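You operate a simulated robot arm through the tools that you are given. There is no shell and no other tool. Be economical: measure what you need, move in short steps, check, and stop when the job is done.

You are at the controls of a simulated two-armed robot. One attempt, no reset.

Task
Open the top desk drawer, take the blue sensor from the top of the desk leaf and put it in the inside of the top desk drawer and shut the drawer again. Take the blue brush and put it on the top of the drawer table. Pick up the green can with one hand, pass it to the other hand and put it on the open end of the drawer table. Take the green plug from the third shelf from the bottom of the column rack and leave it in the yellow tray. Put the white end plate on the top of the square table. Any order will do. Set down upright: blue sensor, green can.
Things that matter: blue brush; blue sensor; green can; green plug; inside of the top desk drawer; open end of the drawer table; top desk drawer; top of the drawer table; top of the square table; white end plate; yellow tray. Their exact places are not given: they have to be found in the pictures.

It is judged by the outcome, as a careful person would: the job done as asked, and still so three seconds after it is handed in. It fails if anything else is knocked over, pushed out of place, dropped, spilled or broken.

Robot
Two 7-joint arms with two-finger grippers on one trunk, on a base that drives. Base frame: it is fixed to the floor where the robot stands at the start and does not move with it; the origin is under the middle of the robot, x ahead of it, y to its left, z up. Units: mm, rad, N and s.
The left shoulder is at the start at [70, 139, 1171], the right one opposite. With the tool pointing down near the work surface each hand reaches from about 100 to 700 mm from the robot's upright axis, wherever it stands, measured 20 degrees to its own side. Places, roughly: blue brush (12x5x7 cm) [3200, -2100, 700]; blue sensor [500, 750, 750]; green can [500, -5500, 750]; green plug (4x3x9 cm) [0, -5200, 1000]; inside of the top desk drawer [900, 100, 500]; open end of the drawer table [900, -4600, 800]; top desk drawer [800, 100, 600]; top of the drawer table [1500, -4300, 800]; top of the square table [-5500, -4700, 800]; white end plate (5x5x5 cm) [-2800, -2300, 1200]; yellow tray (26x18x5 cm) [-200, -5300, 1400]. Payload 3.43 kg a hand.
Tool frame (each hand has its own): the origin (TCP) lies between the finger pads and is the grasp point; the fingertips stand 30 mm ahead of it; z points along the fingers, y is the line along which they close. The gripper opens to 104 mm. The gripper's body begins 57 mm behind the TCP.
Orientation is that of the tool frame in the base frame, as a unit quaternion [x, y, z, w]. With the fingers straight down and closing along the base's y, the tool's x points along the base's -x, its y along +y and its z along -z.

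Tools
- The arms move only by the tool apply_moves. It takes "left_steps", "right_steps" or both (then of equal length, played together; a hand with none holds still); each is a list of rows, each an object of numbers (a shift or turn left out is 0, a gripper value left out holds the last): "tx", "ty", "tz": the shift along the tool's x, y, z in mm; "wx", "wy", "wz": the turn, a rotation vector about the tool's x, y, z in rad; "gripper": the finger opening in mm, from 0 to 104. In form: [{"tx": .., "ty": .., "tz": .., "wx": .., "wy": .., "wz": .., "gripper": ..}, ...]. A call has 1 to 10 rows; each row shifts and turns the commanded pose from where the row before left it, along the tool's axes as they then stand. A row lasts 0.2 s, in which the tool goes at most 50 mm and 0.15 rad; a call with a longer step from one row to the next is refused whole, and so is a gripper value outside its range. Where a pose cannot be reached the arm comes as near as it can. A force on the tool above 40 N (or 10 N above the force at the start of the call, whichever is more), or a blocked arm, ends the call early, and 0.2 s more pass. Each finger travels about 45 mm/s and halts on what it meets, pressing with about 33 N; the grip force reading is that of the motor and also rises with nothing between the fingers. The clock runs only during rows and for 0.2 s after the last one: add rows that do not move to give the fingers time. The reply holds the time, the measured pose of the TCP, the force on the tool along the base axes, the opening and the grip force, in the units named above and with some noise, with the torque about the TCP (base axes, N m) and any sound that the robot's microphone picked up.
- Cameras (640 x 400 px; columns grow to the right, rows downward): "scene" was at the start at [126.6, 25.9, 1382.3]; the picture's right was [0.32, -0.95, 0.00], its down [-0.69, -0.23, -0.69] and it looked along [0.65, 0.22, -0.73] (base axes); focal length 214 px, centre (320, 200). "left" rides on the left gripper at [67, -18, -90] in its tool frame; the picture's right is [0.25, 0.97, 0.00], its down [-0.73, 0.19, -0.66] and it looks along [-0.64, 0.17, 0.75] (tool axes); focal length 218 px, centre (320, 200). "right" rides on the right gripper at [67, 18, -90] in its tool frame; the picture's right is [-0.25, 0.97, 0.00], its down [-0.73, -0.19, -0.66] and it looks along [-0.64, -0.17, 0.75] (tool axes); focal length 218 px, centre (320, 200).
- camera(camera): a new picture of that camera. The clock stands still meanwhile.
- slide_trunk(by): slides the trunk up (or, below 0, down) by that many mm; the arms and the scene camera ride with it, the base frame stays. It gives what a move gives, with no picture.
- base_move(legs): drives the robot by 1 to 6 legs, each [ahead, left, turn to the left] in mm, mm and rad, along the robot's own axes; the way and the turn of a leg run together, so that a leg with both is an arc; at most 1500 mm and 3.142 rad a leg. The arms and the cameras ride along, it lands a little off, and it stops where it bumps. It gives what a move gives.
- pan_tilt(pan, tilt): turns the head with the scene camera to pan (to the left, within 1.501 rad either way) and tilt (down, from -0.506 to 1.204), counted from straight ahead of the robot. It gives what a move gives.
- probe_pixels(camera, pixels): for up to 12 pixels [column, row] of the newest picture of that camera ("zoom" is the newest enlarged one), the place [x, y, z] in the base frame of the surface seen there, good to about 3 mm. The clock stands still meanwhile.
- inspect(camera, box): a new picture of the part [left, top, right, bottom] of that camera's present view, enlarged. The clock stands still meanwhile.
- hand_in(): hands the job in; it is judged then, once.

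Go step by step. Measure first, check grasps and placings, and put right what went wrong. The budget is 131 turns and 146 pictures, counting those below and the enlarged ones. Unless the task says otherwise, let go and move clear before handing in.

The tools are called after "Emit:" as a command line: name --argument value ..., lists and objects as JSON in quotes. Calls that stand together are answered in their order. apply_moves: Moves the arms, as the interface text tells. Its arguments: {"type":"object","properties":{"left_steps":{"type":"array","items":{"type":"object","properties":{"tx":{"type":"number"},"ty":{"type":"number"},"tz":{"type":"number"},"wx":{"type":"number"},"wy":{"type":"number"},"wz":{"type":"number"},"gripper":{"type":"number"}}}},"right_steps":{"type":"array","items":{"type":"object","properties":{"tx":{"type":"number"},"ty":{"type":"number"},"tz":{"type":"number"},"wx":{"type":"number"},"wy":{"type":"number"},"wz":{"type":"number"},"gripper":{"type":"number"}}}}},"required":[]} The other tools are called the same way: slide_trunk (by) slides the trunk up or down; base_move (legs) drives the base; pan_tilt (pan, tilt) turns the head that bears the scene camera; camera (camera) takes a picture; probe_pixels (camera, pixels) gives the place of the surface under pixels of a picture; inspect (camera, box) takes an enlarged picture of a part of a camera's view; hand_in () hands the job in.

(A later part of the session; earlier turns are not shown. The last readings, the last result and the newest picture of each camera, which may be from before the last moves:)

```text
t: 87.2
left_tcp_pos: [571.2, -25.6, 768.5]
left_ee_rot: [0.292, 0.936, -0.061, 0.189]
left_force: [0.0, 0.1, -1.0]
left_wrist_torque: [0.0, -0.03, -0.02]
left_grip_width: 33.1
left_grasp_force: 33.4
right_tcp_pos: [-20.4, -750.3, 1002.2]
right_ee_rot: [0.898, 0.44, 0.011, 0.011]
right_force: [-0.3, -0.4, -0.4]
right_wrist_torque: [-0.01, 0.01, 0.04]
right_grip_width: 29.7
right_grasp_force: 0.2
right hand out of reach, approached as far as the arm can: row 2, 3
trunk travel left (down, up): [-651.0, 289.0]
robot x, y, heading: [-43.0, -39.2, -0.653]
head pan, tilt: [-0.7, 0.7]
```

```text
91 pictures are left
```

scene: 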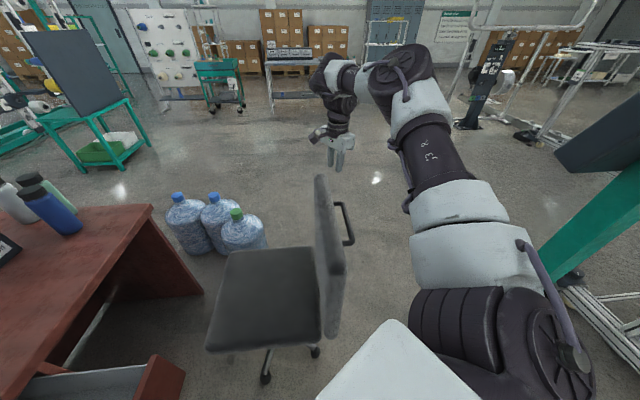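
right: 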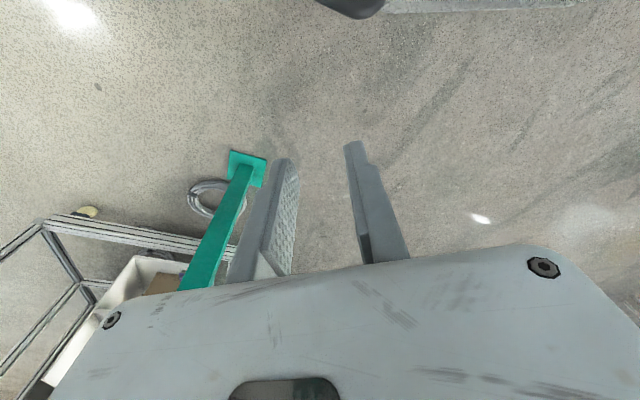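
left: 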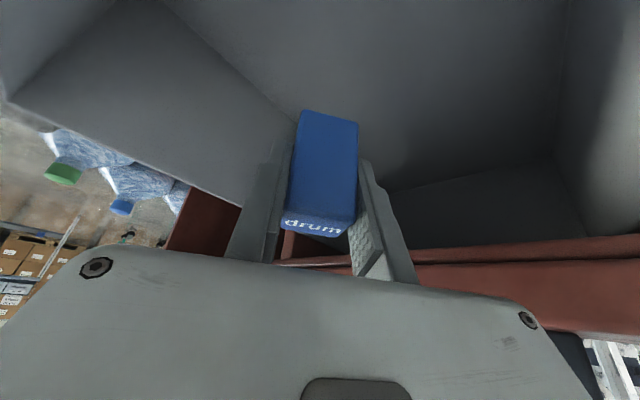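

Clear floor below. Lower the trunk 205 so the left TCP reaches about z 560.

Emit:
slide_trunk --by -205

Emit:
camera --camera "left"

```text
t: 89.4
left_tcp_pos: [571.9, -24.7, 562.5]
left_ee_rot: [0.292, 0.936, -0.061, 0.189]
left_force: [0.9, -1.3, -1.1]
left_wrist_torque: [0.03, -0.01, 0.0]
left_grip_width: 33.0
left_grasp_force: 33.0
right_tcp_pos: [-19.9, -751.0, 798.1]
right_ee_rot: [0.898, 0.439, 0.011, 0.009]
right_force: [0.9, 0.0, 0.5]
right_wrist_torque: [0.03, 0.02, 0.02]
right_grip_width: 30.0
right_grasp_force: 0.1
trunk travel left (down, up): [-446.0, 494.0]
robot x, y, heading: [-43.1, -34.3, -0.652]
head pan, tilt: [-0.7, 0.7]
```

```text
90 pictures are left
```

left: 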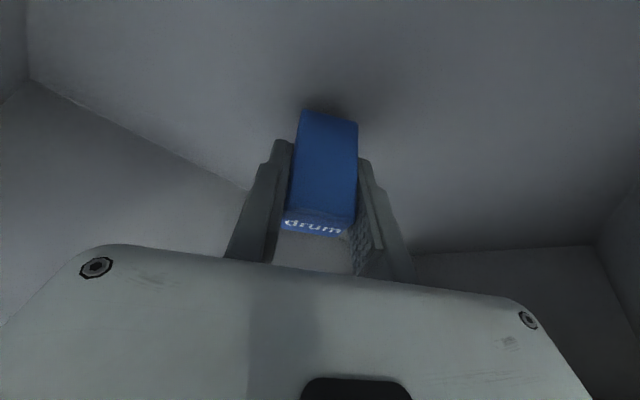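

Sensor is just above the drawer floor. Lower 14 mm.

Emit:
slide_trunk --by -14

Emit:
inspect --camera "left" --box '[240, 80, 420, 260]'

```text
t: 90.0
left_tcp_pos: [570.8, -25.4, 549.8]
left_ee_rot: [0.293, 0.935, -0.063, 0.189]
left_force: [0.0, 0.6, 0.5]
left_wrist_torque: [0.0, 0.01, 0.01]
left_grip_width: 33.0
left_grasp_force: 32.6
right_tcp_pos: [-19.7, -749.4, 784.4]
right_ee_rot: [0.898, 0.44, 0.01, 0.01]
right_force: [-3.9, 0.3, 12.7]
right_wrist_torque: [0.82, -1.16, 0.25]
right_grip_width: 30.1
right_grasp_force: 0.0
trunk travel left (down, up): [-432.0, 508.0]
robot x, y, heading: [-44.1, -40.2, -0.658]
head pan, tilt: [-0.7, 0.7]
```

```text
2.22 times, centred on (330, 170) of left
```

zoom: 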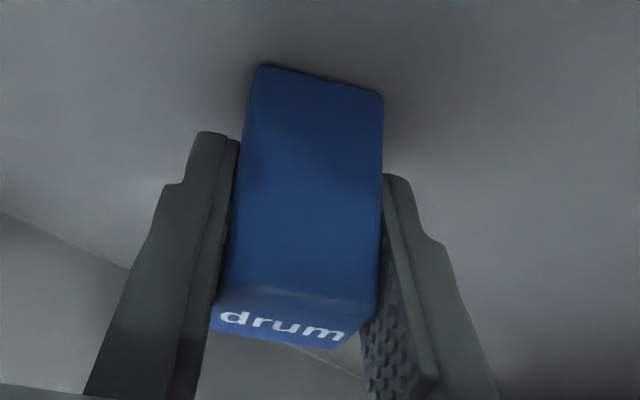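

The right hand is touching something (12.7 N). Lift it 40 mm, then lower the trunk 3 mm for the sensor.

Emit:
apply_moves --right_steps '[{"tz": -20}, {"tz": -20}, {"tz": -10}]'

Emit:
slide_trunk --by -3

```text
t: 90.8
left_tcp_pos: [572.1, -24.3, 549.0]
left_ee_rot: [0.292, 0.935, -0.062, 0.19]
left_force: [0.5, 0.1, 1.3]
left_wrist_torque: [0.04, -0.12, 0.02]
left_grip_width: 33.2
left_grasp_force: 33.5
right_tcp_pos: [-3.4, -746.4, 815.1]
right_ee_rot: [0.898, 0.439, 0.011, 0.011]
right_force: [0.0, 0.0, 0.3]
right_wrist_torque: [-0.02, -0.02, 0.0]
right_grip_width: 29.8
right_grasp_force: 0.1
right hand out of reach, approached as far as the arm can: row 1, 2, 3
trunk travel left (down, up): [-432.0, 508.0]
robot x, y, heading: [-44.8, -38.1, -0.654]
head pan, tilt: [-0.7, 0.7]
```

```text
t: 91.4
left_tcp_pos: [571.4, -26.0, 547.9]
left_ee_rot: [0.291, 0.935, -0.061, 0.191]
left_force: [-0.9, 5.1, 22.9]
left_wrist_torque: [0.27, -0.15, 0.01]
left_grip_width: 32.9
left_grasp_force: 32.8
right_tcp_pos: [-4.5, -746.4, 812.7]
right_ee_rot: [0.898, 0.44, 0.012, 0.012]
right_force: [-0.1, -0.2, 0.7]
right_wrist_torque: [0.01, -0.01, -0.03]
right_grip_width: 29.8
right_grasp_force: 0.2
trunk travel left (down, up): [-429.0, 511.0]
robot x, y, heading: [-43.2, -42.2, -0.649]
head pan, tilt: [-0.7, 0.7]
```

Floor contact (23 N). Ease off 1 mm and open, then raise the trunk straight up.

Emit:
slide_trunk --by 1.5

Emit:
apply_moves --left_steps '[{"gripper": 40}, {"gripper": 48}, {"gripper": 56}, {"gripper": 60}, {"gripper": 60}]'

Emit:
slide_trunk --by 300

Emit:
camera --camera "left"

```text
t: 91.9
left_tcp_pos: [570.0, -27.7, 548.9]
left_ee_rot: [0.292, 0.935, -0.062, 0.19]
left_force: [0.1, 1.4, 17.3]
left_wrist_torque: [0.07, -0.3, 0.04]
left_grip_width: 33.1
left_grasp_force: 33.1
right_tcp_pos: [-5.3, -747.6, 814.3]
right_ee_rot: [0.899, 0.439, 0.012, 0.011]
right_force: [-1.0, -0.2, 0.0]
right_wrist_torque: [0.0, 0.01, 0.01]
right_grip_width: 30.1
right_grasp_force: 0.0
trunk travel left (down, up): [-431.0, 509.0]
robot x, y, heading: [-42.7, -39.5, -0.657]
head pan, tilt: [-0.7, 0.7]
```

```text
t: 93.1
left_tcp_pos: [571.6, -26.3, 546.6]
left_ee_rot: [0.292, 0.936, -0.061, 0.19]
left_force: [0.1, -0.1, 0.4]
left_wrist_torque: [-0.03, 0.03, 0.0]
left_grip_width: 59.9
left_grasp_force: 0.0
right_tcp_pos: [-3.4, -747.3, 814.5]
right_ee_rot: [0.898, 0.439, 0.01, 0.012]
right_force: [0.0, -0.3, 0.2]
right_wrist_torque: [-0.03, 0.0, -0.01]
right_grip_width: 29.8
right_grasp_force: 0.1
trunk travel left (down, up): [-431.0, 509.0]
robot x, y, heading: [-43.4, -40.6, -0.653]
head pan, tilt: [-0.7, 0.7]
```

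```text
t: 96.1
left_tcp_pos: [571.6, -26.5, 845.9]
left_ee_rot: [0.292, 0.936, -0.061, 0.189]
left_force: [-0.3, -0.2, 0.8]
left_wrist_torque: [0.02, 0.01, -0.01]
left_grip_width: 60.0
left_grasp_force: 0.1
right_tcp_pos: [-2.8, -746.7, 1113.8]
right_ee_rot: [0.898, 0.439, 0.01, 0.012]
right_force: [-0.2, 0.0, -0.6]
right_wrist_torque: [0.0, 0.03, -0.03]
right_grip_width: 30.2
right_grasp_force: 0.1
trunk travel left (down, up): [-731.0, 209.0]
robot x, y, heading: [-42.1, -36.0, -0.654]
head pan, tilt: [-0.7, 0.7]
```

```text
88 pictures are left
```

left: 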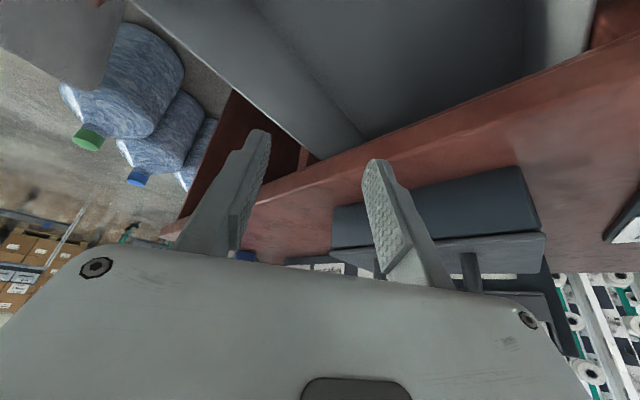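

Check the sensor in the drawer with the head camera.

Emit:
pan_tilt --pan 0.5 --tilt 0.9

Emit:
camera --camera "scene"

```text
t: 97.5
left_tcp_pos: [572.3, -25.2, 846.2]
left_ee_rot: [0.292, 0.936, -0.062, 0.189]
left_force: [-0.1, -0.7, 0.7]
left_wrist_torque: [0.01, -0.06, 0.02]
left_grip_width: 60.1
left_grasp_force: 0.0
right_tcp_pos: [-3.5, -747.7, 1115.5]
right_ee_rot: [0.898, 0.439, 0.011, 0.011]
right_force: [-0.5, -0.2, 0.4]
right_wrist_torque: [-0.02, -0.04, 0.02]
right_grip_width: 29.7
right_grasp_force: 0.1
trunk travel left (down, up): [-731.0, 209.0]
robot x, y, heading: [-47.4, -36.1, -0.656]
head pan, tilt: [0.499, 0.901]
```

```text
87 pictures are left
```

scene: 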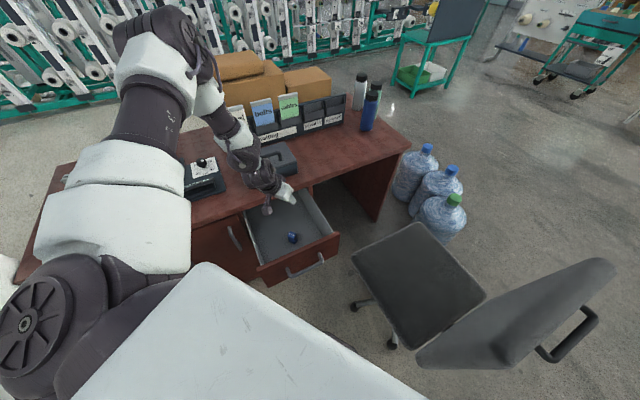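

The blue sensor sits in the drawer at (293,237). Zoom to confirm it's upright, then turn back to face the desk and close the drawer with the right arm.

Emit:
inspect --camera "scene" --box '[240, 180, 350, 290]'

Emit:
base_move --legs '[[0, 0, 0.97], [-210, 0, 0]]'

Emit:
pan_tilt --pan -0.3 --tilt 0.9

Emit:
camera --camera "scene"

```text
3.64 times, centred on (295, 235) of scene
```

zoom: 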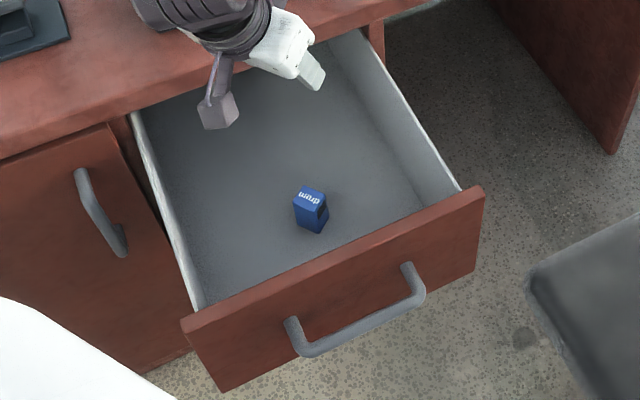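

```text
t: 101.6
left_tcp_pos: [99.3, 411.1, 844.9]
left_ee_rot: [-0.175, 0.964, 0.033, 0.196]
left_force: [-0.5, 0.3, -0.3]
left_wrist_torque: [-0.01, 0.02, 0.02]
left_grip_width: 59.8
left_grasp_force: 0.0
right_tcp_pos: [365.4, -471.7, 1114.0]
right_ee_rot: [0.591, 0.807, 0.013, 0.005]
right_force: [-0.3, 0.1, 0.3]
right_wrist_torque: [-0.02, 0.01, -0.02]
right_grip_width: 30.0
right_grasp_force: 0.1
trunk travel left (down, up): [-731.0, 209.0]
robot x, y, heading: [-242.6, -104.0, 0.308]
head pan, tilt: [0.499, 0.901]
```

```text
t: 102.7
left_tcp_pos: [97.9, 411.4, 848.7]
left_ee_rot: [-0.175, 0.964, 0.032, 0.196]
left_force: [0.2, -0.6, 0.6]
left_wrist_torque: [-0.03, 0.02, 0.04]
left_grip_width: 59.9
left_grasp_force: 0.0
right_tcp_pos: [364.7, -471.1, 1115.5]
right_ee_rot: [0.591, 0.806, 0.014, 0.005]
right_force: [-0.5, -0.1, -0.9]
right_wrist_torque: [-0.02, -0.01, -0.04]
right_grip_width: 30.0
right_grasp_force: 0.1
trunk travel left (down, up): [-731.0, 209.0]
robot x, y, heading: [-242.6, -102.4, 0.317]
head pan, tilt: [-0.3, 0.901]
```

```text
85 pictures are left
```

scene: 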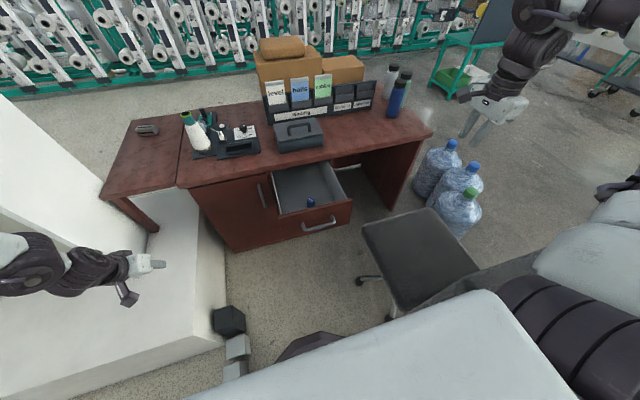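

Sensor is upright in the drawer. Bring the right hand back toward the front, then lower the trunk.

Emit:
apply_moves --right_steps '[{"tx": 40, "gripper": 0}, {"tx": 40}, {"tx": 40}, {"tx": 40}, {"tx": 40}]'

Emit:
slide_trunk --by -200

Emit:
apply_moves --right_steps '[{"tx": 20, "tz": 40}, {"tx": 20, "tz": 40}, {"tx": 25, "tz": 40}, {"tx": 25, "tz": 30}, {"tx": 35, "wx": -0.12}, {"tx": 35, "wx": -0.13}, {"wx": -0.13}, {"wx": -0.12}]'

Emit:
camera --camera "scene"

```text
t: 103.9
left_tcp_pos: [98.3, 412.8, 846.8]
left_ee_rot: [-0.176, 0.964, 0.032, 0.196]
left_force: [-0.7, -0.1, -0.2]
left_wrist_torque: [0.02, 0.0, 0.0]
left_grip_width: 60.1
left_grasp_force: 0.0
right_tcp_pos: [304.7, -279.0, 1116.5]
right_ee_rot: [0.592, 0.806, 0.014, 0.005]
right_force: [-0.5, 0.1, 0.4]
right_wrist_torque: [0.0, -0.01, 0.0]
right_grip_width: 0.1
right_grasp_force: 33.2
trunk travel left (down, up): [-731.0, 209.0]
robot x, y, heading: [-240.5, -103.5, 0.313]
head pan, tilt: [-0.3, 0.901]
```

```text
t: 106.1
left_tcp_pos: [98.4, 411.1, 648.2]
left_ee_rot: [-0.175, 0.964, 0.033, 0.196]
left_force: [0.1, -0.1, 0.4]
left_wrist_torque: [-0.04, -0.01, 0.02]
left_grip_width: 59.8
left_grasp_force: 0.0
right_tcp_pos: [304.0, -280.8, 916.5]
right_ee_rot: [0.591, 0.807, 0.014, 0.005]
right_force: [0.9, 0.3, 0.0]
right_wrist_torque: [0.0, 0.01, 0.01]
right_grip_width: 0.1
right_grasp_force: 32.9
trunk travel left (down, up): [-531.0, 409.0]
robot x, y, heading: [-244.0, -100.7, 0.315]
head pan, tilt: [-0.3, 0.901]
```

```text
t: 107.9
left_tcp_pos: [97.2, 411.5, 646.8]
left_ee_rot: [-0.176, 0.964, 0.032, 0.196]
left_force: [0.0, 0.0, -0.5]
left_wrist_torque: [-0.03, 0.0, -0.01]
left_grip_width: 59.8
left_grasp_force: 0.0
right_tcp_pos: [259.0, -124.9, 767.4]
right_ee_rot: [0.571, 0.777, 0.215, 0.152]
right_force: [0.4, -0.1, 0.1]
right_wrist_torque: [0.02, 0.01, -0.02]
right_grip_width: 0.2
right_grasp_force: 33.1
trunk travel left (down, up): [-531.0, 409.0]
robot x, y, heading: [-241.0, -103.0, 0.313]
head pan, tilt: [-0.3, 0.901]
```

```text
84 pictures are left
```

scene: 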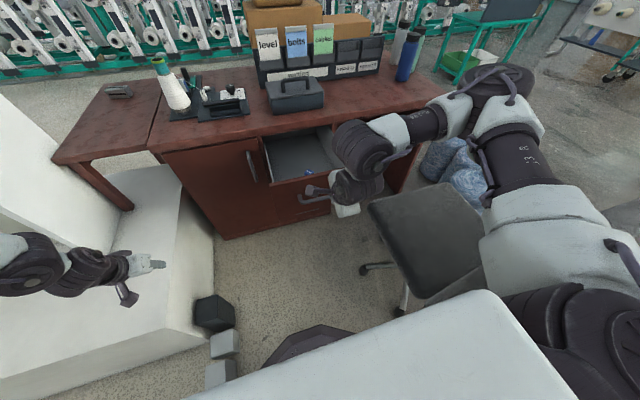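

Lower the hand to z≈632 in front of the handle bar, then drive forward to push the drawer shut.

Emit:
apply_moves --right_steps '[{"ty": -18, "tz": 29}, {"ty": -18, "tz": 29}, {"ty": -18, "tz": 29}, {"ty": -17, "tz": 28}]'

Emit:
base_move --legs '[[150, 0, 0], [180, 0, 0]]'

Emit:
camera --camera "scene"

Emit:
camera --camera "right"

```text
t: 108.9
left_tcp_pos: [96.5, 410.2, 647.3]
left_ee_rot: [-0.175, 0.964, 0.034, 0.197]
left_force: [-0.1, -0.7, 0.3]
left_wrist_torque: [0.02, 0.03, 0.0]
left_grip_width: 60.1
left_grasp_force: 0.1
right_tcp_pos: [256.5, -124.3, 631.9]
right_ee_rot: [0.572, 0.778, 0.214, 0.151]
right_force: [-0.1, -0.2, -0.2]
right_wrist_torque: [0.01, -0.03, -0.02]
right_grip_width: 0.0
right_grasp_force: 32.6
trunk travel left (down, up): [-531.0, 409.0]
robot x, y, heading: [-242.0, -102.9, 0.314]
head pan, tilt: [-0.3, 0.901]
```

```text
t: 111.4
left_tcp_pos: [409.3, 514.5, 645.9]
left_ee_rot: [-0.177, 0.964, 0.033, 0.196]
left_force: [0.6, 0.1, -0.7]
left_wrist_torque: [0.0, -0.03, 0.0]
left_grip_width: 60.2
left_grasp_force: 0.1
right_tcp_pos: [570.8, -20.4, 631.7]
right_ee_rot: [0.57, 0.779, 0.213, 0.151]
right_force: [0.5, -0.3, 1.0]
right_wrist_torque: [0.0, 0.02, -0.01]
right_grip_width: 0.0
right_grasp_force: 32.9
trunk travel left (down, up): [-531.0, 409.0]
robot x, y, heading: [74.3, -3.3, 0.316]
head pan, tilt: [-0.3, 0.901]
```

```text
83 pictures are left
```

scene: 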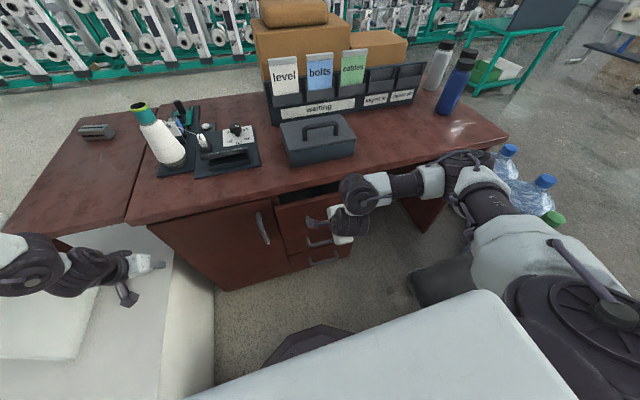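

```text
82 pictures are left
```

right: 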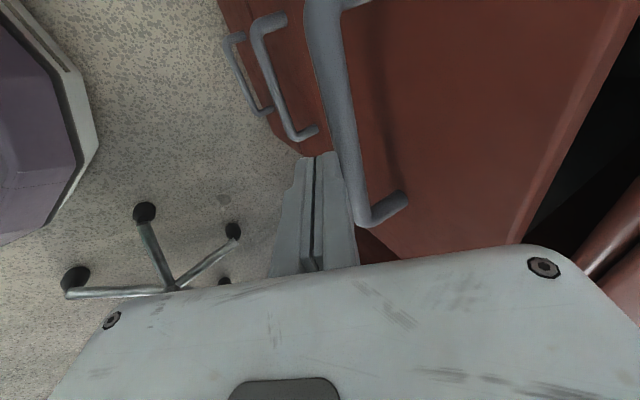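

Nearly shut (about 35 mm remains). Push the rest with the arm along the drawer direction.

Emit:
apply_moves --right_steps '[{"ty": 11, "tz": 7}, {"ty": 11, "tz": 7}, {"ty": 9, "tz": 5}, {"ty": 6, "tz": 4}, {"ty": 4, "tz": 2}]'

Emit:
camera --camera "right"

Emit:
probe_pixels --camera "right" --pixels '[[400, 100], [480, 150], [620, 260], [600, 60], [420, 180]]'

```text
t: 112.6
left_tcp_pos: [408.8, 513.5, 650.1]
left_ee_rot: [-0.177, 0.964, 0.033, 0.198]
left_force: [-0.5, 0.5, -0.5]
left_wrist_torque: [0.03, 0.0, -0.02]
left_grip_width: 59.9
left_grasp_force: 0.1
right_tcp_pos: [605.6, -9.6, 630.8]
right_ee_rot: [0.567, 0.782, 0.211, 0.148]
right_force: [-16.9, -9.0, 22.0]
right_wrist_torque: [0.03, -0.2, -0.05]
right_grip_width: 0.1
right_grasp_force: 33.7
trunk travel left (down, up): [-531.0, 409.0]
robot x, y, heading: [70.8, -2.0, 0.316]
head pan, tilt: [-0.3, 0.901]
stopped in row 5 (right hand): the force on the tool passed its limit at 45 N (the readings are from after the stop); the commanded pose is now the measured one
```

```text
81 pictures are left
```

right: 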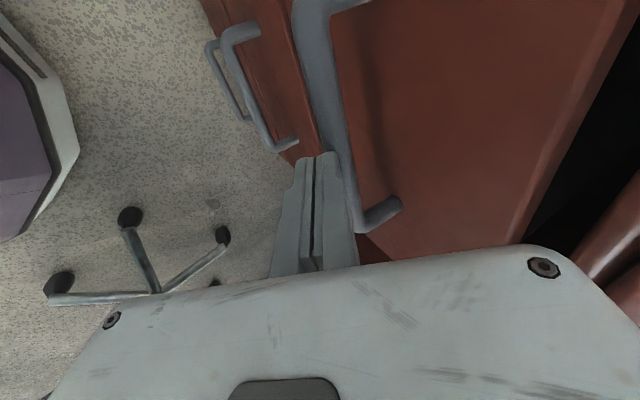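

```text
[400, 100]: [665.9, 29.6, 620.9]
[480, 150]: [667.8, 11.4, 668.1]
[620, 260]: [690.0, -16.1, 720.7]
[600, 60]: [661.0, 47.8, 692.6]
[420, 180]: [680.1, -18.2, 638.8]
```

Drawer is shut (front back at n≈639). Back away, straighten both tools and raise the trunk for travel.

Emit:
apply_moves --right_steps '[{"ty": -30, "tz": -18}, {"ty": -30, "tz": -18}]'

Emit:
base_move --legs '[[-420, 0, 0]]'

Emit:
slide_trunk --by 300

Emit:
apply_moves --right_steps '[{"wx": 0.13}, {"wx": 0.13}, {"wx": 0.13}, {"wx": 0.1}]' --left_steps '[{"wy": 0.13}, {"wy": 0.13}, {"wy": 0.14}, {}]'

Emit:
pan_tilt --pan -1.2 --tilt 0.35

Emit:
camera --camera "scene"

```text
t: 113.2
left_tcp_pos: [409.4, 514.9, 645.7]
left_ee_rot: [-0.177, 0.964, 0.034, 0.196]
left_force: [0.1, -0.8, -0.7]
left_wrist_torque: [0.02, 0.03, -0.01]
left_grip_width: 60.1
left_grasp_force: 0.0
right_tcp_pos: [541.7, -29.9, 628.5]
right_ee_rot: [0.569, 0.781, 0.209, 0.148]
right_force: [-0.7, 0.2, -1.3]
right_wrist_torque: [0.03, 0.0, -0.03]
right_grip_width: 0.0
right_grasp_force: 33.4
trunk travel left (down, up): [-531.0, 409.0]
robot x, y, heading: [73.2, -2.7, 0.315]
head pan, tilt: [-0.3, 0.901]
```

```text
t: 115.8
left_tcp_pos: [13.6, 397.7, 643.3]
left_ee_rot: [-0.19, 0.962, 0.035, 0.193]
left_force: [-0.4, -0.7, -0.5]
left_wrist_torque: [0.01, 0.0, 0.03]
left_grip_width: 60.0
left_grasp_force: 0.0
right_tcp_pos: [159.3, -134.0, 629.5]
right_ee_rot: [0.554, 0.793, 0.213, 0.141]
right_force: [-0.9, -0.9, 0.2]
right_wrist_torque: [0.01, 0.02, -0.01]
right_grip_width: 0.0
right_grasp_force: 32.9
trunk travel left (down, up): [-531.0, 409.0]
robot x, y, heading: [-315.1, -128.2, 0.345]
head pan, tilt: [-0.3, 0.901]
stopped in leg 1: the robot was blocked; the commanded pose is now the measured one
```

```text
t: 118.8
left_tcp_pos: [12.2, 394.5, 946.5]
left_ee_rot: [-0.189, 0.962, 0.036, 0.196]
left_force: [0.2, -0.8, 0.8]
left_wrist_torque: [0.02, -0.01, 0.03]
left_grip_width: 59.9
left_grasp_force: 0.1
right_tcp_pos: [156.3, -141.7, 930.0]
right_ee_rot: [0.555, 0.791, 0.214, 0.142]
right_force: [0.0, 0.4, 0.3]
right_wrist_torque: [0.03, 0.02, 0.02]
right_grip_width: 0.0
right_grasp_force: 32.9
trunk travel left (down, up): [-831.0, 109.0]
robot x, y, heading: [-313.0, -127.5, 0.335]
head pan, tilt: [-0.3, 0.901]
```

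```text
t: 119.8
left_tcp_pos: [6.4, 394.5, 957.7]
left_ee_rot: [-0.191, 0.982, -0.003, 0.001]
left_force: [0.3, -0.9, 1.0]
left_wrist_torque: [-0.03, 0.0, -0.02]
left_grip_width: 60.1
left_grasp_force: 0.1
left hand out of reach, approached as far as the arm can: row 3
right_tcp_pos: [156.3, -139.6, 931.0]
right_ee_rot: [0.574, 0.819, 0.015, 0.003]
right_force: [-0.4, 0.7, -0.9]
right_wrist_torque: [-0.03, 0.02, 0.05]
right_grip_width: 0.0
right_grasp_force: 33.2
trunk travel left (down, up): [-831.0, 109.0]
robot x, y, heading: [-313.5, -127.8, 0.336]
head pan, tilt: [-0.3, 0.901]
```

```text
t: 121.0
left_tcp_pos: [6.1, 393.9, 956.9]
left_ee_rot: [-0.192, 0.981, -0.002, 0.001]
left_force: [0.7, 0.5, 0.4]
left_wrist_torque: [-0.01, -0.01, 0.0]
left_grip_width: 59.9
left_grasp_force: 0.0
right_tcp_pos: [156.2, -140.4, 930.5]
right_ee_rot: [0.573, 0.819, 0.017, 0.004]
right_force: [-0.2, -0.2, 0.3]
right_wrist_torque: [-0.06, 0.02, 0.05]
right_grip_width: 0.0
right_grasp_force: 32.4
trunk travel left (down, up): [-831.0, 109.0]
robot x, y, heading: [-316.6, -129.9, 0.338]
head pan, tilt: [-1.201, 0.351]
```

```text
80 pictures are left
```

scene: 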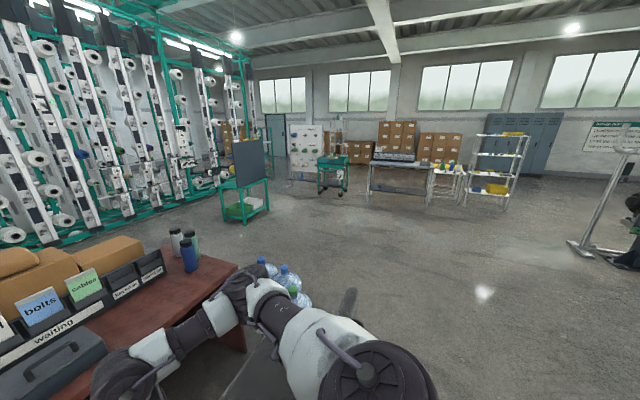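

Something behind blocked the last 20 mm or so. Look to the right and rear-right for a way out.

Emit:
pan_tilt --pan -1.5 --tilt 0.75

Emit:
camera --camera "scene"

Emit:
probe_pixels --camera "scene" --pixels '[[500, 200], [560, 250], [600, 150], [450, 150], [400, 100], [300, 100], [350, 60], [560, 100], [620, 220], [200, 150], [250, 60], [500, 60]]'

```text
t: 121.8
left_tcp_pos: [7.1, 392.2, 955.7]
left_ee_rot: [-0.191, 0.982, -0.003, 0.002]
left_force: [-0.1, 0.6, 0.4]
left_wrist_torque: [-0.01, 0.0, -0.02]
left_grip_width: 59.8
left_grasp_force: 0.1
right_tcp_pos: [156.7, -141.1, 930.3]
right_ee_rot: [0.574, 0.819, 0.017, 0.003]
right_force: [0.8, 0.3, -0.5]
right_wrist_torque: [-0.01, -0.02, 0.0]
right_grip_width: 0.0
right_grasp_force: 33.0
trunk travel left (down, up): [-831.0, 109.0]
robot x, y, heading: [-316.1, -128.3, 0.342]
head pan, tilt: [-1.499, 0.75]
```

```text
79 pictures are left
```

scene: 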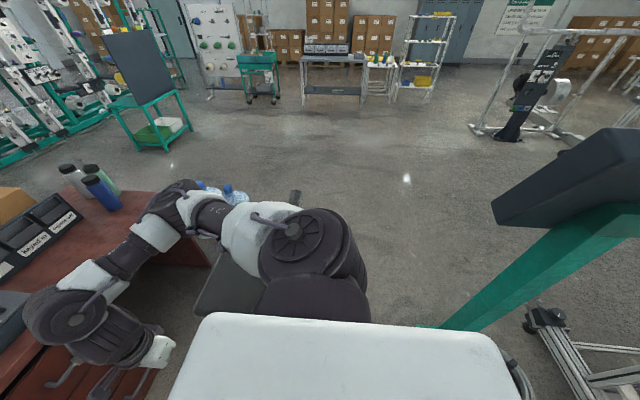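

```text
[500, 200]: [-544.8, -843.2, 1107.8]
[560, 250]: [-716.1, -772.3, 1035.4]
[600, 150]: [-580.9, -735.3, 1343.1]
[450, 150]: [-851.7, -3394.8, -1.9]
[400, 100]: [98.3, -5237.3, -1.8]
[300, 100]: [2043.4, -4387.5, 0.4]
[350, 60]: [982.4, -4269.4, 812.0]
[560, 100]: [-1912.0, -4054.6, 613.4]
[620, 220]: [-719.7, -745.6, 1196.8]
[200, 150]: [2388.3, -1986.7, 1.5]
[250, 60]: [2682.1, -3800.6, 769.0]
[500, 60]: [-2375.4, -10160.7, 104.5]
```

There's a kiosk (teal post with a display) to the rear-right and the chair to the front-right. Raise the trunk, then probe the corridor limits.

Emit:
probe_pixels --camera "scene" --pixels '[[425, 327], [440, 325], [500, 290], [540, 318], [525, 345], [515, 365], [580, 395], [300, 192], [240, 290], [360, 310], [495, 205], [545, 340]]'

Emit:
slide_trunk --by 105

Emit:
camera --camera "right"

```text
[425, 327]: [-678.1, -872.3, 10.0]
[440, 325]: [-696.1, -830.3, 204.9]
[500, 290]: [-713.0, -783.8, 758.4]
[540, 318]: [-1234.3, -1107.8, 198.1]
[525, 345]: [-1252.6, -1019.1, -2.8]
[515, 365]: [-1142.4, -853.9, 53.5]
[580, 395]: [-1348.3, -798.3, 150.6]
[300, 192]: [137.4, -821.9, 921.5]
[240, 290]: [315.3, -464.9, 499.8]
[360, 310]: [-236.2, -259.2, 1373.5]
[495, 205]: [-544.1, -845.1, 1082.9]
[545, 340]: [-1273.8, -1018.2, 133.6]
```

```text
t: 123.2
left_tcp_pos: [8.0, 392.7, 1061.7]
left_ee_rot: [-0.192, 0.981, -0.003, 0.002]
left_force: [-0.1, 0.9, 1.0]
left_wrist_torque: [0.02, -0.02, -0.04]
left_grip_width: 59.7
left_grasp_force: 0.1
right_tcp_pos: [155.9, -140.3, 1035.6]
right_ee_rot: [0.573, 0.819, 0.016, 0.003]
right_force: [-0.9, 0.0, 0.3]
right_wrist_torque: [-0.03, 0.0, 0.0]
right_grip_width: 0.0
right_grasp_force: 33.3
trunk travel left (down, up): [-936.0, 4.0]
robot x, y, heading: [-315.4, -125.6, 0.343]
head pan, tilt: [-1.499, 0.75]
```

```text
78 pictures are left
```

right: 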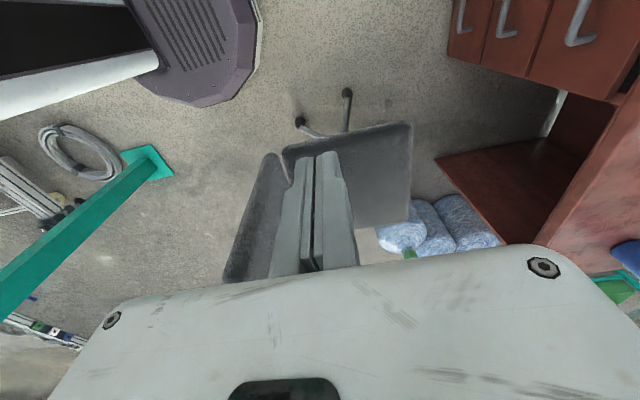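

The right camera gives a good overhead view: base octagon, post foot at (150,165), chair at (320,190). Probe them.

Emit:
probe_pixels --camera "right" --pixels '[[172, 175], [150, 148], [120, 170], [258, 20], [235, 85], [195, 103], [145, 85], [298, 122], [268, 165], [228, 272], [110, 150], [348, 95]]'

```text
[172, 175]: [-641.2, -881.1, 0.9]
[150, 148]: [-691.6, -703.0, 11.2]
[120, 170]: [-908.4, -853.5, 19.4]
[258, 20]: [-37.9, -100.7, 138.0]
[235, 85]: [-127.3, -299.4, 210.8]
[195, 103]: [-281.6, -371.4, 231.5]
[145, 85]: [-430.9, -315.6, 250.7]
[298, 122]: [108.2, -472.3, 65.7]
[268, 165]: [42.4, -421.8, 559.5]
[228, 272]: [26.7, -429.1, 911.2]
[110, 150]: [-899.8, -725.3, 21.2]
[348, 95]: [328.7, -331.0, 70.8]
```

Corridor between post foot (x<-641) and chair (x>27) is 668 mm; base is about 550 wide at centre x≈-310. Crab straight along world −y 1300 mm.

Emit:
base_move --legs '[[-144, -409, 0], [-144, -409, 0], [-144, -409, 0]]'

Emit:
pan_tilt --pan -0.9 --tilt 0.4

Emit:
camera --camera "scene"

```text
t: 130.4
left_tcp_pos: [6.4, -912.9, 1060.6]
left_ee_rot: [-0.192, 0.981, -0.003, 0.002]
left_force: [0.3, 0.0, 0.1]
left_wrist_torque: [-0.05, -0.02, -0.02]
left_grip_width: 60.0
left_grasp_force: 0.0
right_tcp_pos: [156.4, -1445.3, 1036.7]
right_ee_rot: [0.573, 0.819, 0.015, 0.005]
right_force: [0.0, -0.8, -0.6]
right_wrist_torque: [-0.01, -0.02, 0.0]
right_grip_width: 0.1
right_grasp_force: 33.0
trunk travel left (down, up): [-936.0, 4.0]
robot x, y, heading: [-317.5, -1435.9, 0.338]
head pan, tilt: [-1.499, 0.75]
```

```text
t: 131.4
left_tcp_pos: [6.3, -913.8, 1062.2]
left_ee_rot: [-0.191, 0.982, -0.002, 0.002]
left_force: [0.0, 0.2, 0.6]
left_wrist_torque: [-0.04, -0.03, -0.02]
left_grip_width: 60.2
left_grasp_force: 0.0
right_tcp_pos: [155.7, -1447.6, 1036.5]
right_ee_rot: [0.573, 0.819, 0.015, 0.003]
right_force: [0.2, 0.0, 0.9]
right_wrist_torque: [0.03, 0.0, 0.01]
right_grip_width: 0.0
right_grasp_force: 33.4
trunk travel left (down, up): [-936.0, 4.0]
robot x, y, heading: [-317.2, -1436.0, 0.337]
head pan, tilt: [-0.901, 0.4]
```

```text
77 pictures are left
```

scene: 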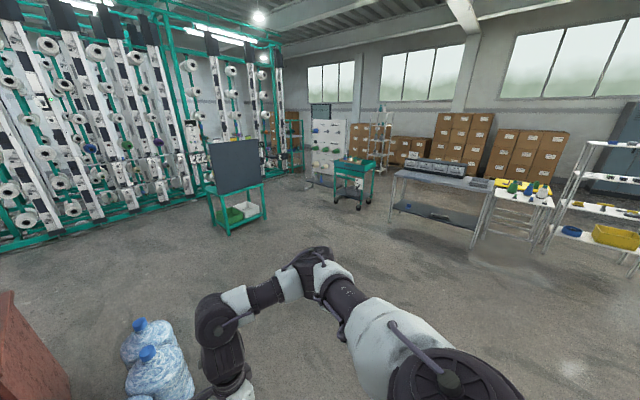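

Now clear. The brush should be on the teal stand with the dark board at (235,190). Zoom there and over the tables.

Emit:
inspect --camera "scene" --box '[190, 120, 290, 250]'

Emit:
inspect --camera "scene" --box '[370, 120, 640, 290]'

Emit:
probe_pixels --camera "scene" --pixels '[[235, 185], [235, 195], [212, 225], [262, 215], [450, 182], [400, 175], [520, 190], [600, 235], [350, 165]]'

```text
3.08 times, centred on (240, 185) of scene
```

zoom: 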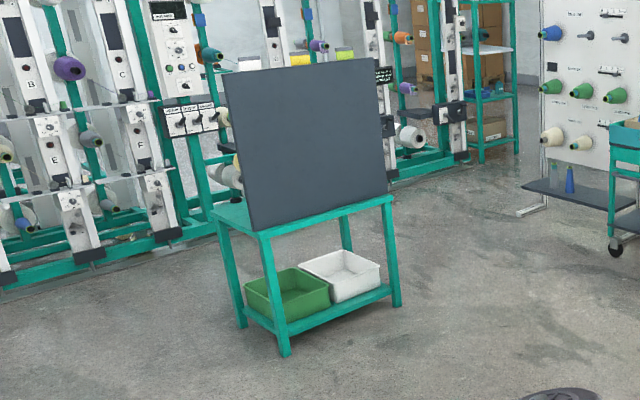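

```text
2.35 times, centred on (505, 205) of scene
```

zoom: 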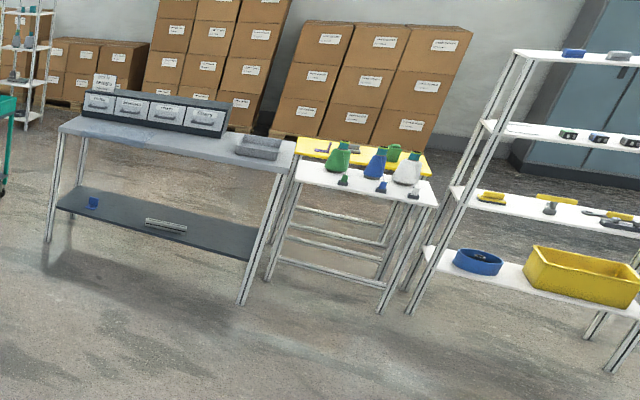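

```text
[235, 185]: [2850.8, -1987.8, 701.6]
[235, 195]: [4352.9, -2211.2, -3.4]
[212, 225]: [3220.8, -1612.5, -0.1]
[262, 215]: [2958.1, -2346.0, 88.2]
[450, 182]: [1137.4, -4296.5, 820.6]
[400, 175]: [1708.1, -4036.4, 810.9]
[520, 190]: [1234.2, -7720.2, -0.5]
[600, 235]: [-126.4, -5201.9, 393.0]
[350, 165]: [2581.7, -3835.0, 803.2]
```

The brush must be behind the board on the teal stand (front at x≈2850, right leg y≈-2346). I'll drive to about (2400,-3000) and look from the side.

Emit:
base_move --legs '[[0, 0, -0.859], [1045, 0, 0], [1045, 0, 0], [1045, 0, 0], [0, 0, 1.1]]'

Emit:
pan_tilt --pan 0.1 --tilt 0.55

Emit:
camera --camera "scene"

```text
t: 151.7
left_tcp_pos: [2586.9, -2406.7, 1061.6]
left_ee_rot: [-0.311, 0.95, -0.002, 0.002]
left_force: [-1.1, -0.4, 0.7]
left_wrist_torque: [-0.01, 0.0, -0.03]
left_grip_width: 60.0
left_grasp_force: 0.1
right_tcp_pos: [2864.4, -2888.9, 1036.0]
right_ee_rot: [0.467, 0.884, 0.016, 0.002]
right_force: [-0.2, -0.2, 1.1]
right_wrist_torque: [0.02, 0.02, -0.02]
right_grip_width: 0.0
right_grasp_force: 33.2
trunk travel left (down, up): [-936.0, 4.0]
robot x, y, heading: [2402.2, -2990.4, 0.586]
head pan, tilt: [-0.901, 0.4]
```

```text
t: 153.0
left_tcp_pos: [2586.8, -2406.5, 1061.2]
left_ee_rot: [-0.312, 0.95, -0.002, 0.002]
left_force: [0.1, 0.3, 0.1]
left_wrist_torque: [-0.04, 0.01, -0.01]
left_grip_width: 60.0
left_grasp_force: 0.1
right_tcp_pos: [2864.5, -2888.2, 1036.0]
right_ee_rot: [0.468, 0.884, 0.016, 0.002]
right_force: [-0.6, 0.0, 0.8]
right_wrist_torque: [-0.05, 0.03, 0.0]
right_grip_width: 0.1
right_grasp_force: 33.0
trunk travel left (down, up): [-936.0, 4.0]
robot x, y, heading: [2402.8, -2992.2, 0.588]
head pan, tilt: [0.099, 0.55]
```

```text
74 pictures are left
```

scene: 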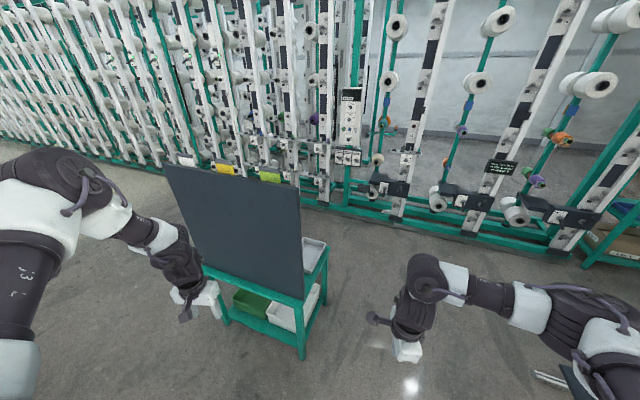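

The stand's open side is visible behind the board. Probe the stand corners and the rack line behind.

Emit:
probe_pixels --camera "scene" --pixels '[[304, 300], [327, 262], [303, 355], [323, 300], [315, 240], [350, 212], [480, 238], [230, 318], [206, 268]]'

```text
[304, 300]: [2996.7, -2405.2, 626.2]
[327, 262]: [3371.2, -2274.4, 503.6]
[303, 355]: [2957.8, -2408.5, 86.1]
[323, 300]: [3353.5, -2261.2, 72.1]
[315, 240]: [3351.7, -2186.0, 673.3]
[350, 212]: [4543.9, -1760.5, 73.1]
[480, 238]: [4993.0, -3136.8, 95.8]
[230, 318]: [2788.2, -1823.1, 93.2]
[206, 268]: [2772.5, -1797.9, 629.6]
```

Stand: long side 630 mm along (.31,-.95), back side faces the racks with about 1.28 m of aisle. I'll drive around to the back side and face the board's rear.

Emit:
base_move --legs '[[0, 0, -0.588], [1000, 0, 0], [0, 0, -2.82], [-420, -253, 0], [-221, -458, 0]]'

Emit:
pan_tilt --pan 0.0 --tilt 0.8

Emit:
camera --camera "scene"

```text
t: 171.5
left_tcp_pos: [3446.8, -2631.0, 1061.0]
left_ee_rot: [0.981, 0.192, -0.001, -0.004]
left_force: [0.1, -1.2, -0.5]
left_wrist_torque: [0.04, 0.04, 0.01]
left_grip_width: 60.0
left_grasp_force: 0.0
right_tcp_pos: [3298.3, -2097.6, 1035.8]
right_ee_rot: [0.819, -0.573, -0.003, 0.015]
right_force: [-0.9, 1.1, 0.0]
right_wrist_torque: [0.04, 0.0, -0.01]
right_grip_width: 0.0
right_grasp_force: 32.7
trunk travel left (down, up): [-936.0, 4.0]
robot x, y, heading: [3771.4, -2105.9, -2.802]
head pan, tilt: [0.099, 0.55]
```

```text
t: 172.2
left_tcp_pos: [3448.0, -2629.7, 1062.0]
left_ee_rot: [0.981, 0.192, -0.001, -0.002]
left_force: [0.5, -0.1, -0.2]
left_wrist_torque: [-0.02, 0.02, 0.0]
left_grip_width: 59.9
left_grasp_force: 0.0
right_tcp_pos: [3298.3, -2096.0, 1035.1]
right_ee_rot: [0.819, -0.573, -0.003, 0.016]
right_force: [-0.1, -0.9, -0.4]
right_wrist_torque: [-0.02, -0.01, -0.04]
right_grip_width: 0.0
right_grasp_force: 32.4
trunk travel left (down, up): [-936.0, 4.0]
robot x, y, heading: [3767.6, -2111.7, -2.804]
head pan, tilt: [0.0, 0.799]
```

```text
73 pictures are left
```

scene: 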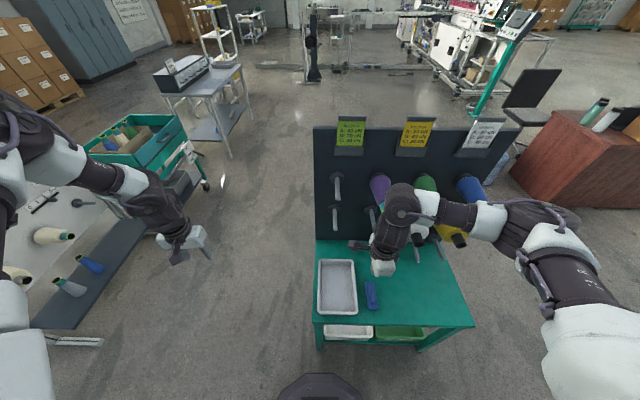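

The blue brush lies at (372,295), next to the tray. Zoom and probe.

Emit:
inspect --camera "scene" --box '[310, 230, 480, 350]'

Emit:
probe_pixels --camera "scene" --pixels '[[370, 285], [372, 292], [372, 300], [373, 307], [368, 298], [377, 298], [356, 290], [400, 300], [390, 285]]'

Emit:
camera --camera "right"

```text
3.33 times, centred on (395, 290) of scene
```

zoom: 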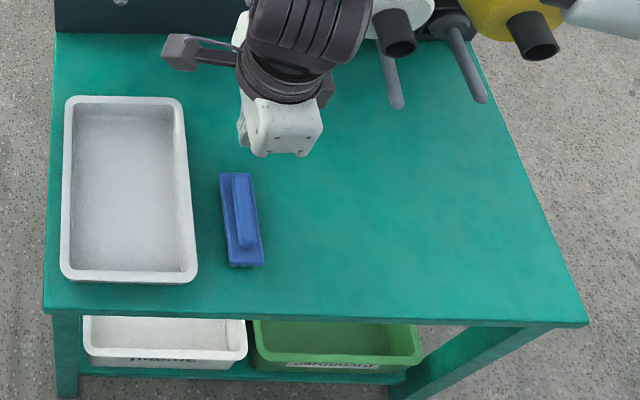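

```text
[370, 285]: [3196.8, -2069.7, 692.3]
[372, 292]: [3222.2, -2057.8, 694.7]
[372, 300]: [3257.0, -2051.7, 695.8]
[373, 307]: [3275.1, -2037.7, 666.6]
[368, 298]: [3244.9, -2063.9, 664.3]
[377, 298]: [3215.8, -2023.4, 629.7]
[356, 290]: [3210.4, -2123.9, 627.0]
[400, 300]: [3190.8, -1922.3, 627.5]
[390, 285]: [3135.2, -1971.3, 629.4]
```

```text
71 pictures are left
```

right: 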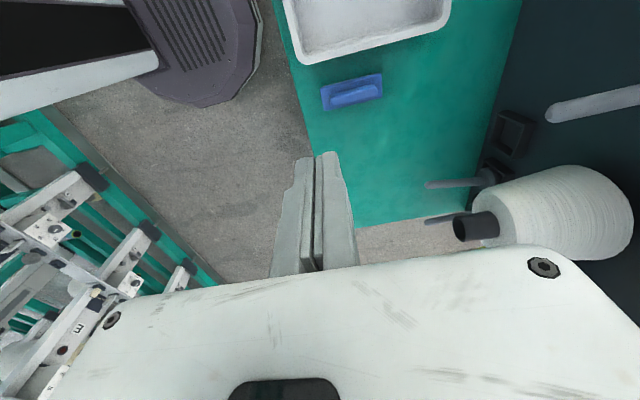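

The brush's long axis lies along the robot's forward direction, with a ridge on top at z≈695. Probe the right forearm position relative to the spools before lowering.

Emit:
probe_pixels --camera "scene" --pixels '[[480, 215], [430, 205], [540, 240], [400, 200], [455, 240], [420, 250], [395, 262], [470, 190], [425, 183], [360, 246], [430, 150]]'

```text
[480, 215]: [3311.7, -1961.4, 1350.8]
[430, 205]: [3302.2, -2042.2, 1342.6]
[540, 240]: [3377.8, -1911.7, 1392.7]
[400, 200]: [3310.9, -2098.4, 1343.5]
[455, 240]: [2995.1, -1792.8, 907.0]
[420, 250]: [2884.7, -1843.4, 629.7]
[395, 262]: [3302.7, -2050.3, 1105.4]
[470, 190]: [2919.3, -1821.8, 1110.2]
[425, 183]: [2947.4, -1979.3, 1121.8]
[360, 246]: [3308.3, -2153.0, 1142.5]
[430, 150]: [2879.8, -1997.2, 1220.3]
```

Forearm has ample clearance. Lower the trunk 240 and rotate the right hand back 90° so it closes across the brush width, opening to 90.

Emit:
slide_trunk --by -240

Emit:
apply_moves --right_steps '[{"wz": -0.15, "gripper": 80}, {"wz": -0.15}, {"wz": -0.15}, {"wz": -0.15}, {"wz": -0.15}, {"wz": -0.15}, {"wz": -0.15}, {"wz": -0.15}, {"wz": -0.15}, {"wz": -0.15}]'

Emit:
camera --camera "right"

```text
t: 174.7
left_tcp_pos: [3447.3, -2631.4, 822.0]
left_ee_rot: [0.982, 0.191, -0.002, -0.002]
left_force: [-0.6, 0.5, 0.3]
left_wrist_torque: [0.0, -0.01, 0.03]
left_grip_width: 60.1
left_grasp_force: 0.0
right_tcp_pos: [3297.4, -2096.6, 796.1]
right_ee_rot: [0.819, -0.574, -0.004, 0.016]
right_force: [-0.5, -0.8, -0.7]
right_wrist_torque: [0.05, 0.0, -0.01]
right_grip_width: 0.1
right_grasp_force: 32.9
trunk travel left (down, up): [-696.0, 244.0]
robot x, y, heading: [3771.9, -2111.8, -2.808]
head pan, tilt: [0.0, 0.799]
```

```text
t: 176.9
left_tcp_pos: [3446.6, -2629.2, 822.8]
left_ee_rot: [0.982, 0.19, -0.003, -0.002]
left_force: [0.8, 0.3, -0.3]
left_wrist_torque: [-0.01, -0.03, -0.01]
left_grip_width: 60.1
left_grasp_force: 0.1
right_tcp_pos: [3333.3, -2117.4, 811.1]
right_ee_rot: [0.991, 0.134, -0.015, 0.006]
right_force: [0.4, -0.3, -0.1]
right_wrist_torque: [-0.05, 0.02, 0.03]
right_grip_width: 79.9
right_grasp_force: 0.1
right hand out of reach, approached as far as the arm can: row 9, 10
trunk travel left (down, up): [-696.0, 244.0]
robot x, y, heading: [3768.6, -2109.4, -2.803]
head pan, tilt: [0.0, 0.799]
```

```text
70 pictures are left
```

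right: 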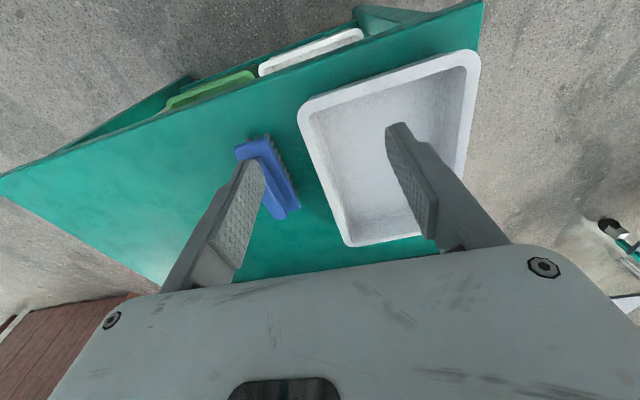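

Orientation matches the brush axis. Shift over the brush with opening 68, then check.

Emit:
apply_moves --right_steps '[{"tx": -28, "ty": -30, "gripper": 68}, {"tx": -28, "ty": -30}, {"tx": -28, "ty": -30, "tz": 20}, {"tz": 30}]'

Emit:
camera --camera "right"

```text
t: 177.9
left_tcp_pos: [3447.2, -2631.2, 822.4]
left_ee_rot: [0.982, 0.191, -0.002, -0.003]
left_force: [-0.8, -1.0, 0.6]
left_wrist_torque: [-0.04, 0.01, 0.01]
left_grip_width: 60.1
left_grasp_force: 0.1
right_tcp_pos: [3337.3, -2127.0, 799.8]
right_ee_rot: [0.99, 0.137, -0.015, 0.008]
right_force: [0.4, -0.4, -0.4]
right_wrist_torque: [0.03, -0.04, 0.03]
right_grip_width: 67.8
right_grasp_force: 0.0
right hand out of reach, approached as far as the arm can: row 1, 2, 3, 4
trunk travel left (down, up): [-696.0, 244.0]
robot x, y, heading: [3769.0, -2109.7, -2.803]
head pan, tilt: [0.0, 0.799]
```

```text
69 pictures are left
```

right: 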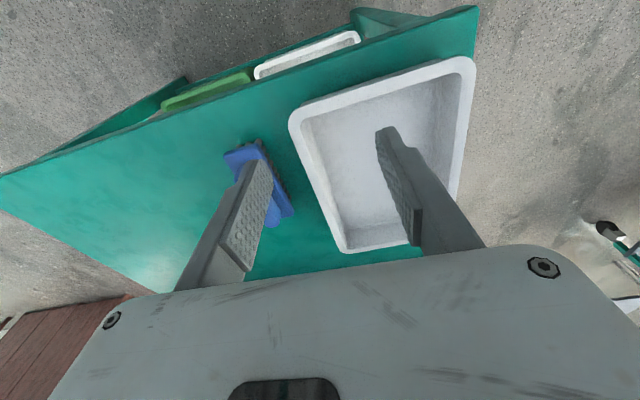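

That orientation is limited laterally, so I'll move the base instead: ahead 78, right 106, putting the hand over the brush.

Emit:
base_move --legs '[[78, -106, 0]]'

Emit:
camera --camera "right"

Emit:
probe_pixels --camera "right" --pixels '[[320, 60], [310, 30], [330, 100], [300, 60], [340, 60]]'

```text
t: 179.2
left_tcp_pos: [3342.0, -2556.7, 822.5]
left_ee_rot: [0.981, 0.193, -0.001, -0.003]
left_force: [1.6, -0.8, 0.2]
left_wrist_torque: [0.0, 0.0, -0.02]
left_grip_width: 60.0
left_grasp_force: 0.1
right_tcp_pos: [3229.5, -2053.5, 799.2]
right_ee_rot: [0.99, 0.137, -0.015, 0.007]
right_force: [-0.4, 0.8, 0.7]
right_wrist_torque: [0.0, -0.02, 0.0]
right_grip_width: 68.0
right_grasp_force: 0.1
trunk travel left (down, up): [-696.0, 244.0]
robot x, y, heading: [3661.1, -2032.7, -2.8]
head pan, tilt: [0.0, 0.799]
```

```text
68 pictures are left
```

right: 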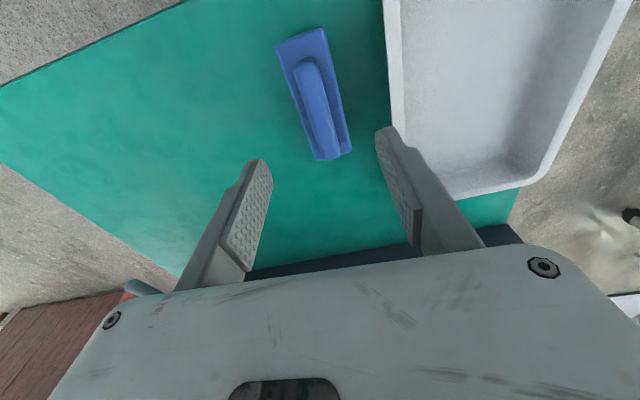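

```text
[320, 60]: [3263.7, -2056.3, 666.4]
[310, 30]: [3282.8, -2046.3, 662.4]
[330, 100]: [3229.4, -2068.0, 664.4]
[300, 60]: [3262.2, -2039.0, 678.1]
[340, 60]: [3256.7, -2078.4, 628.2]
```

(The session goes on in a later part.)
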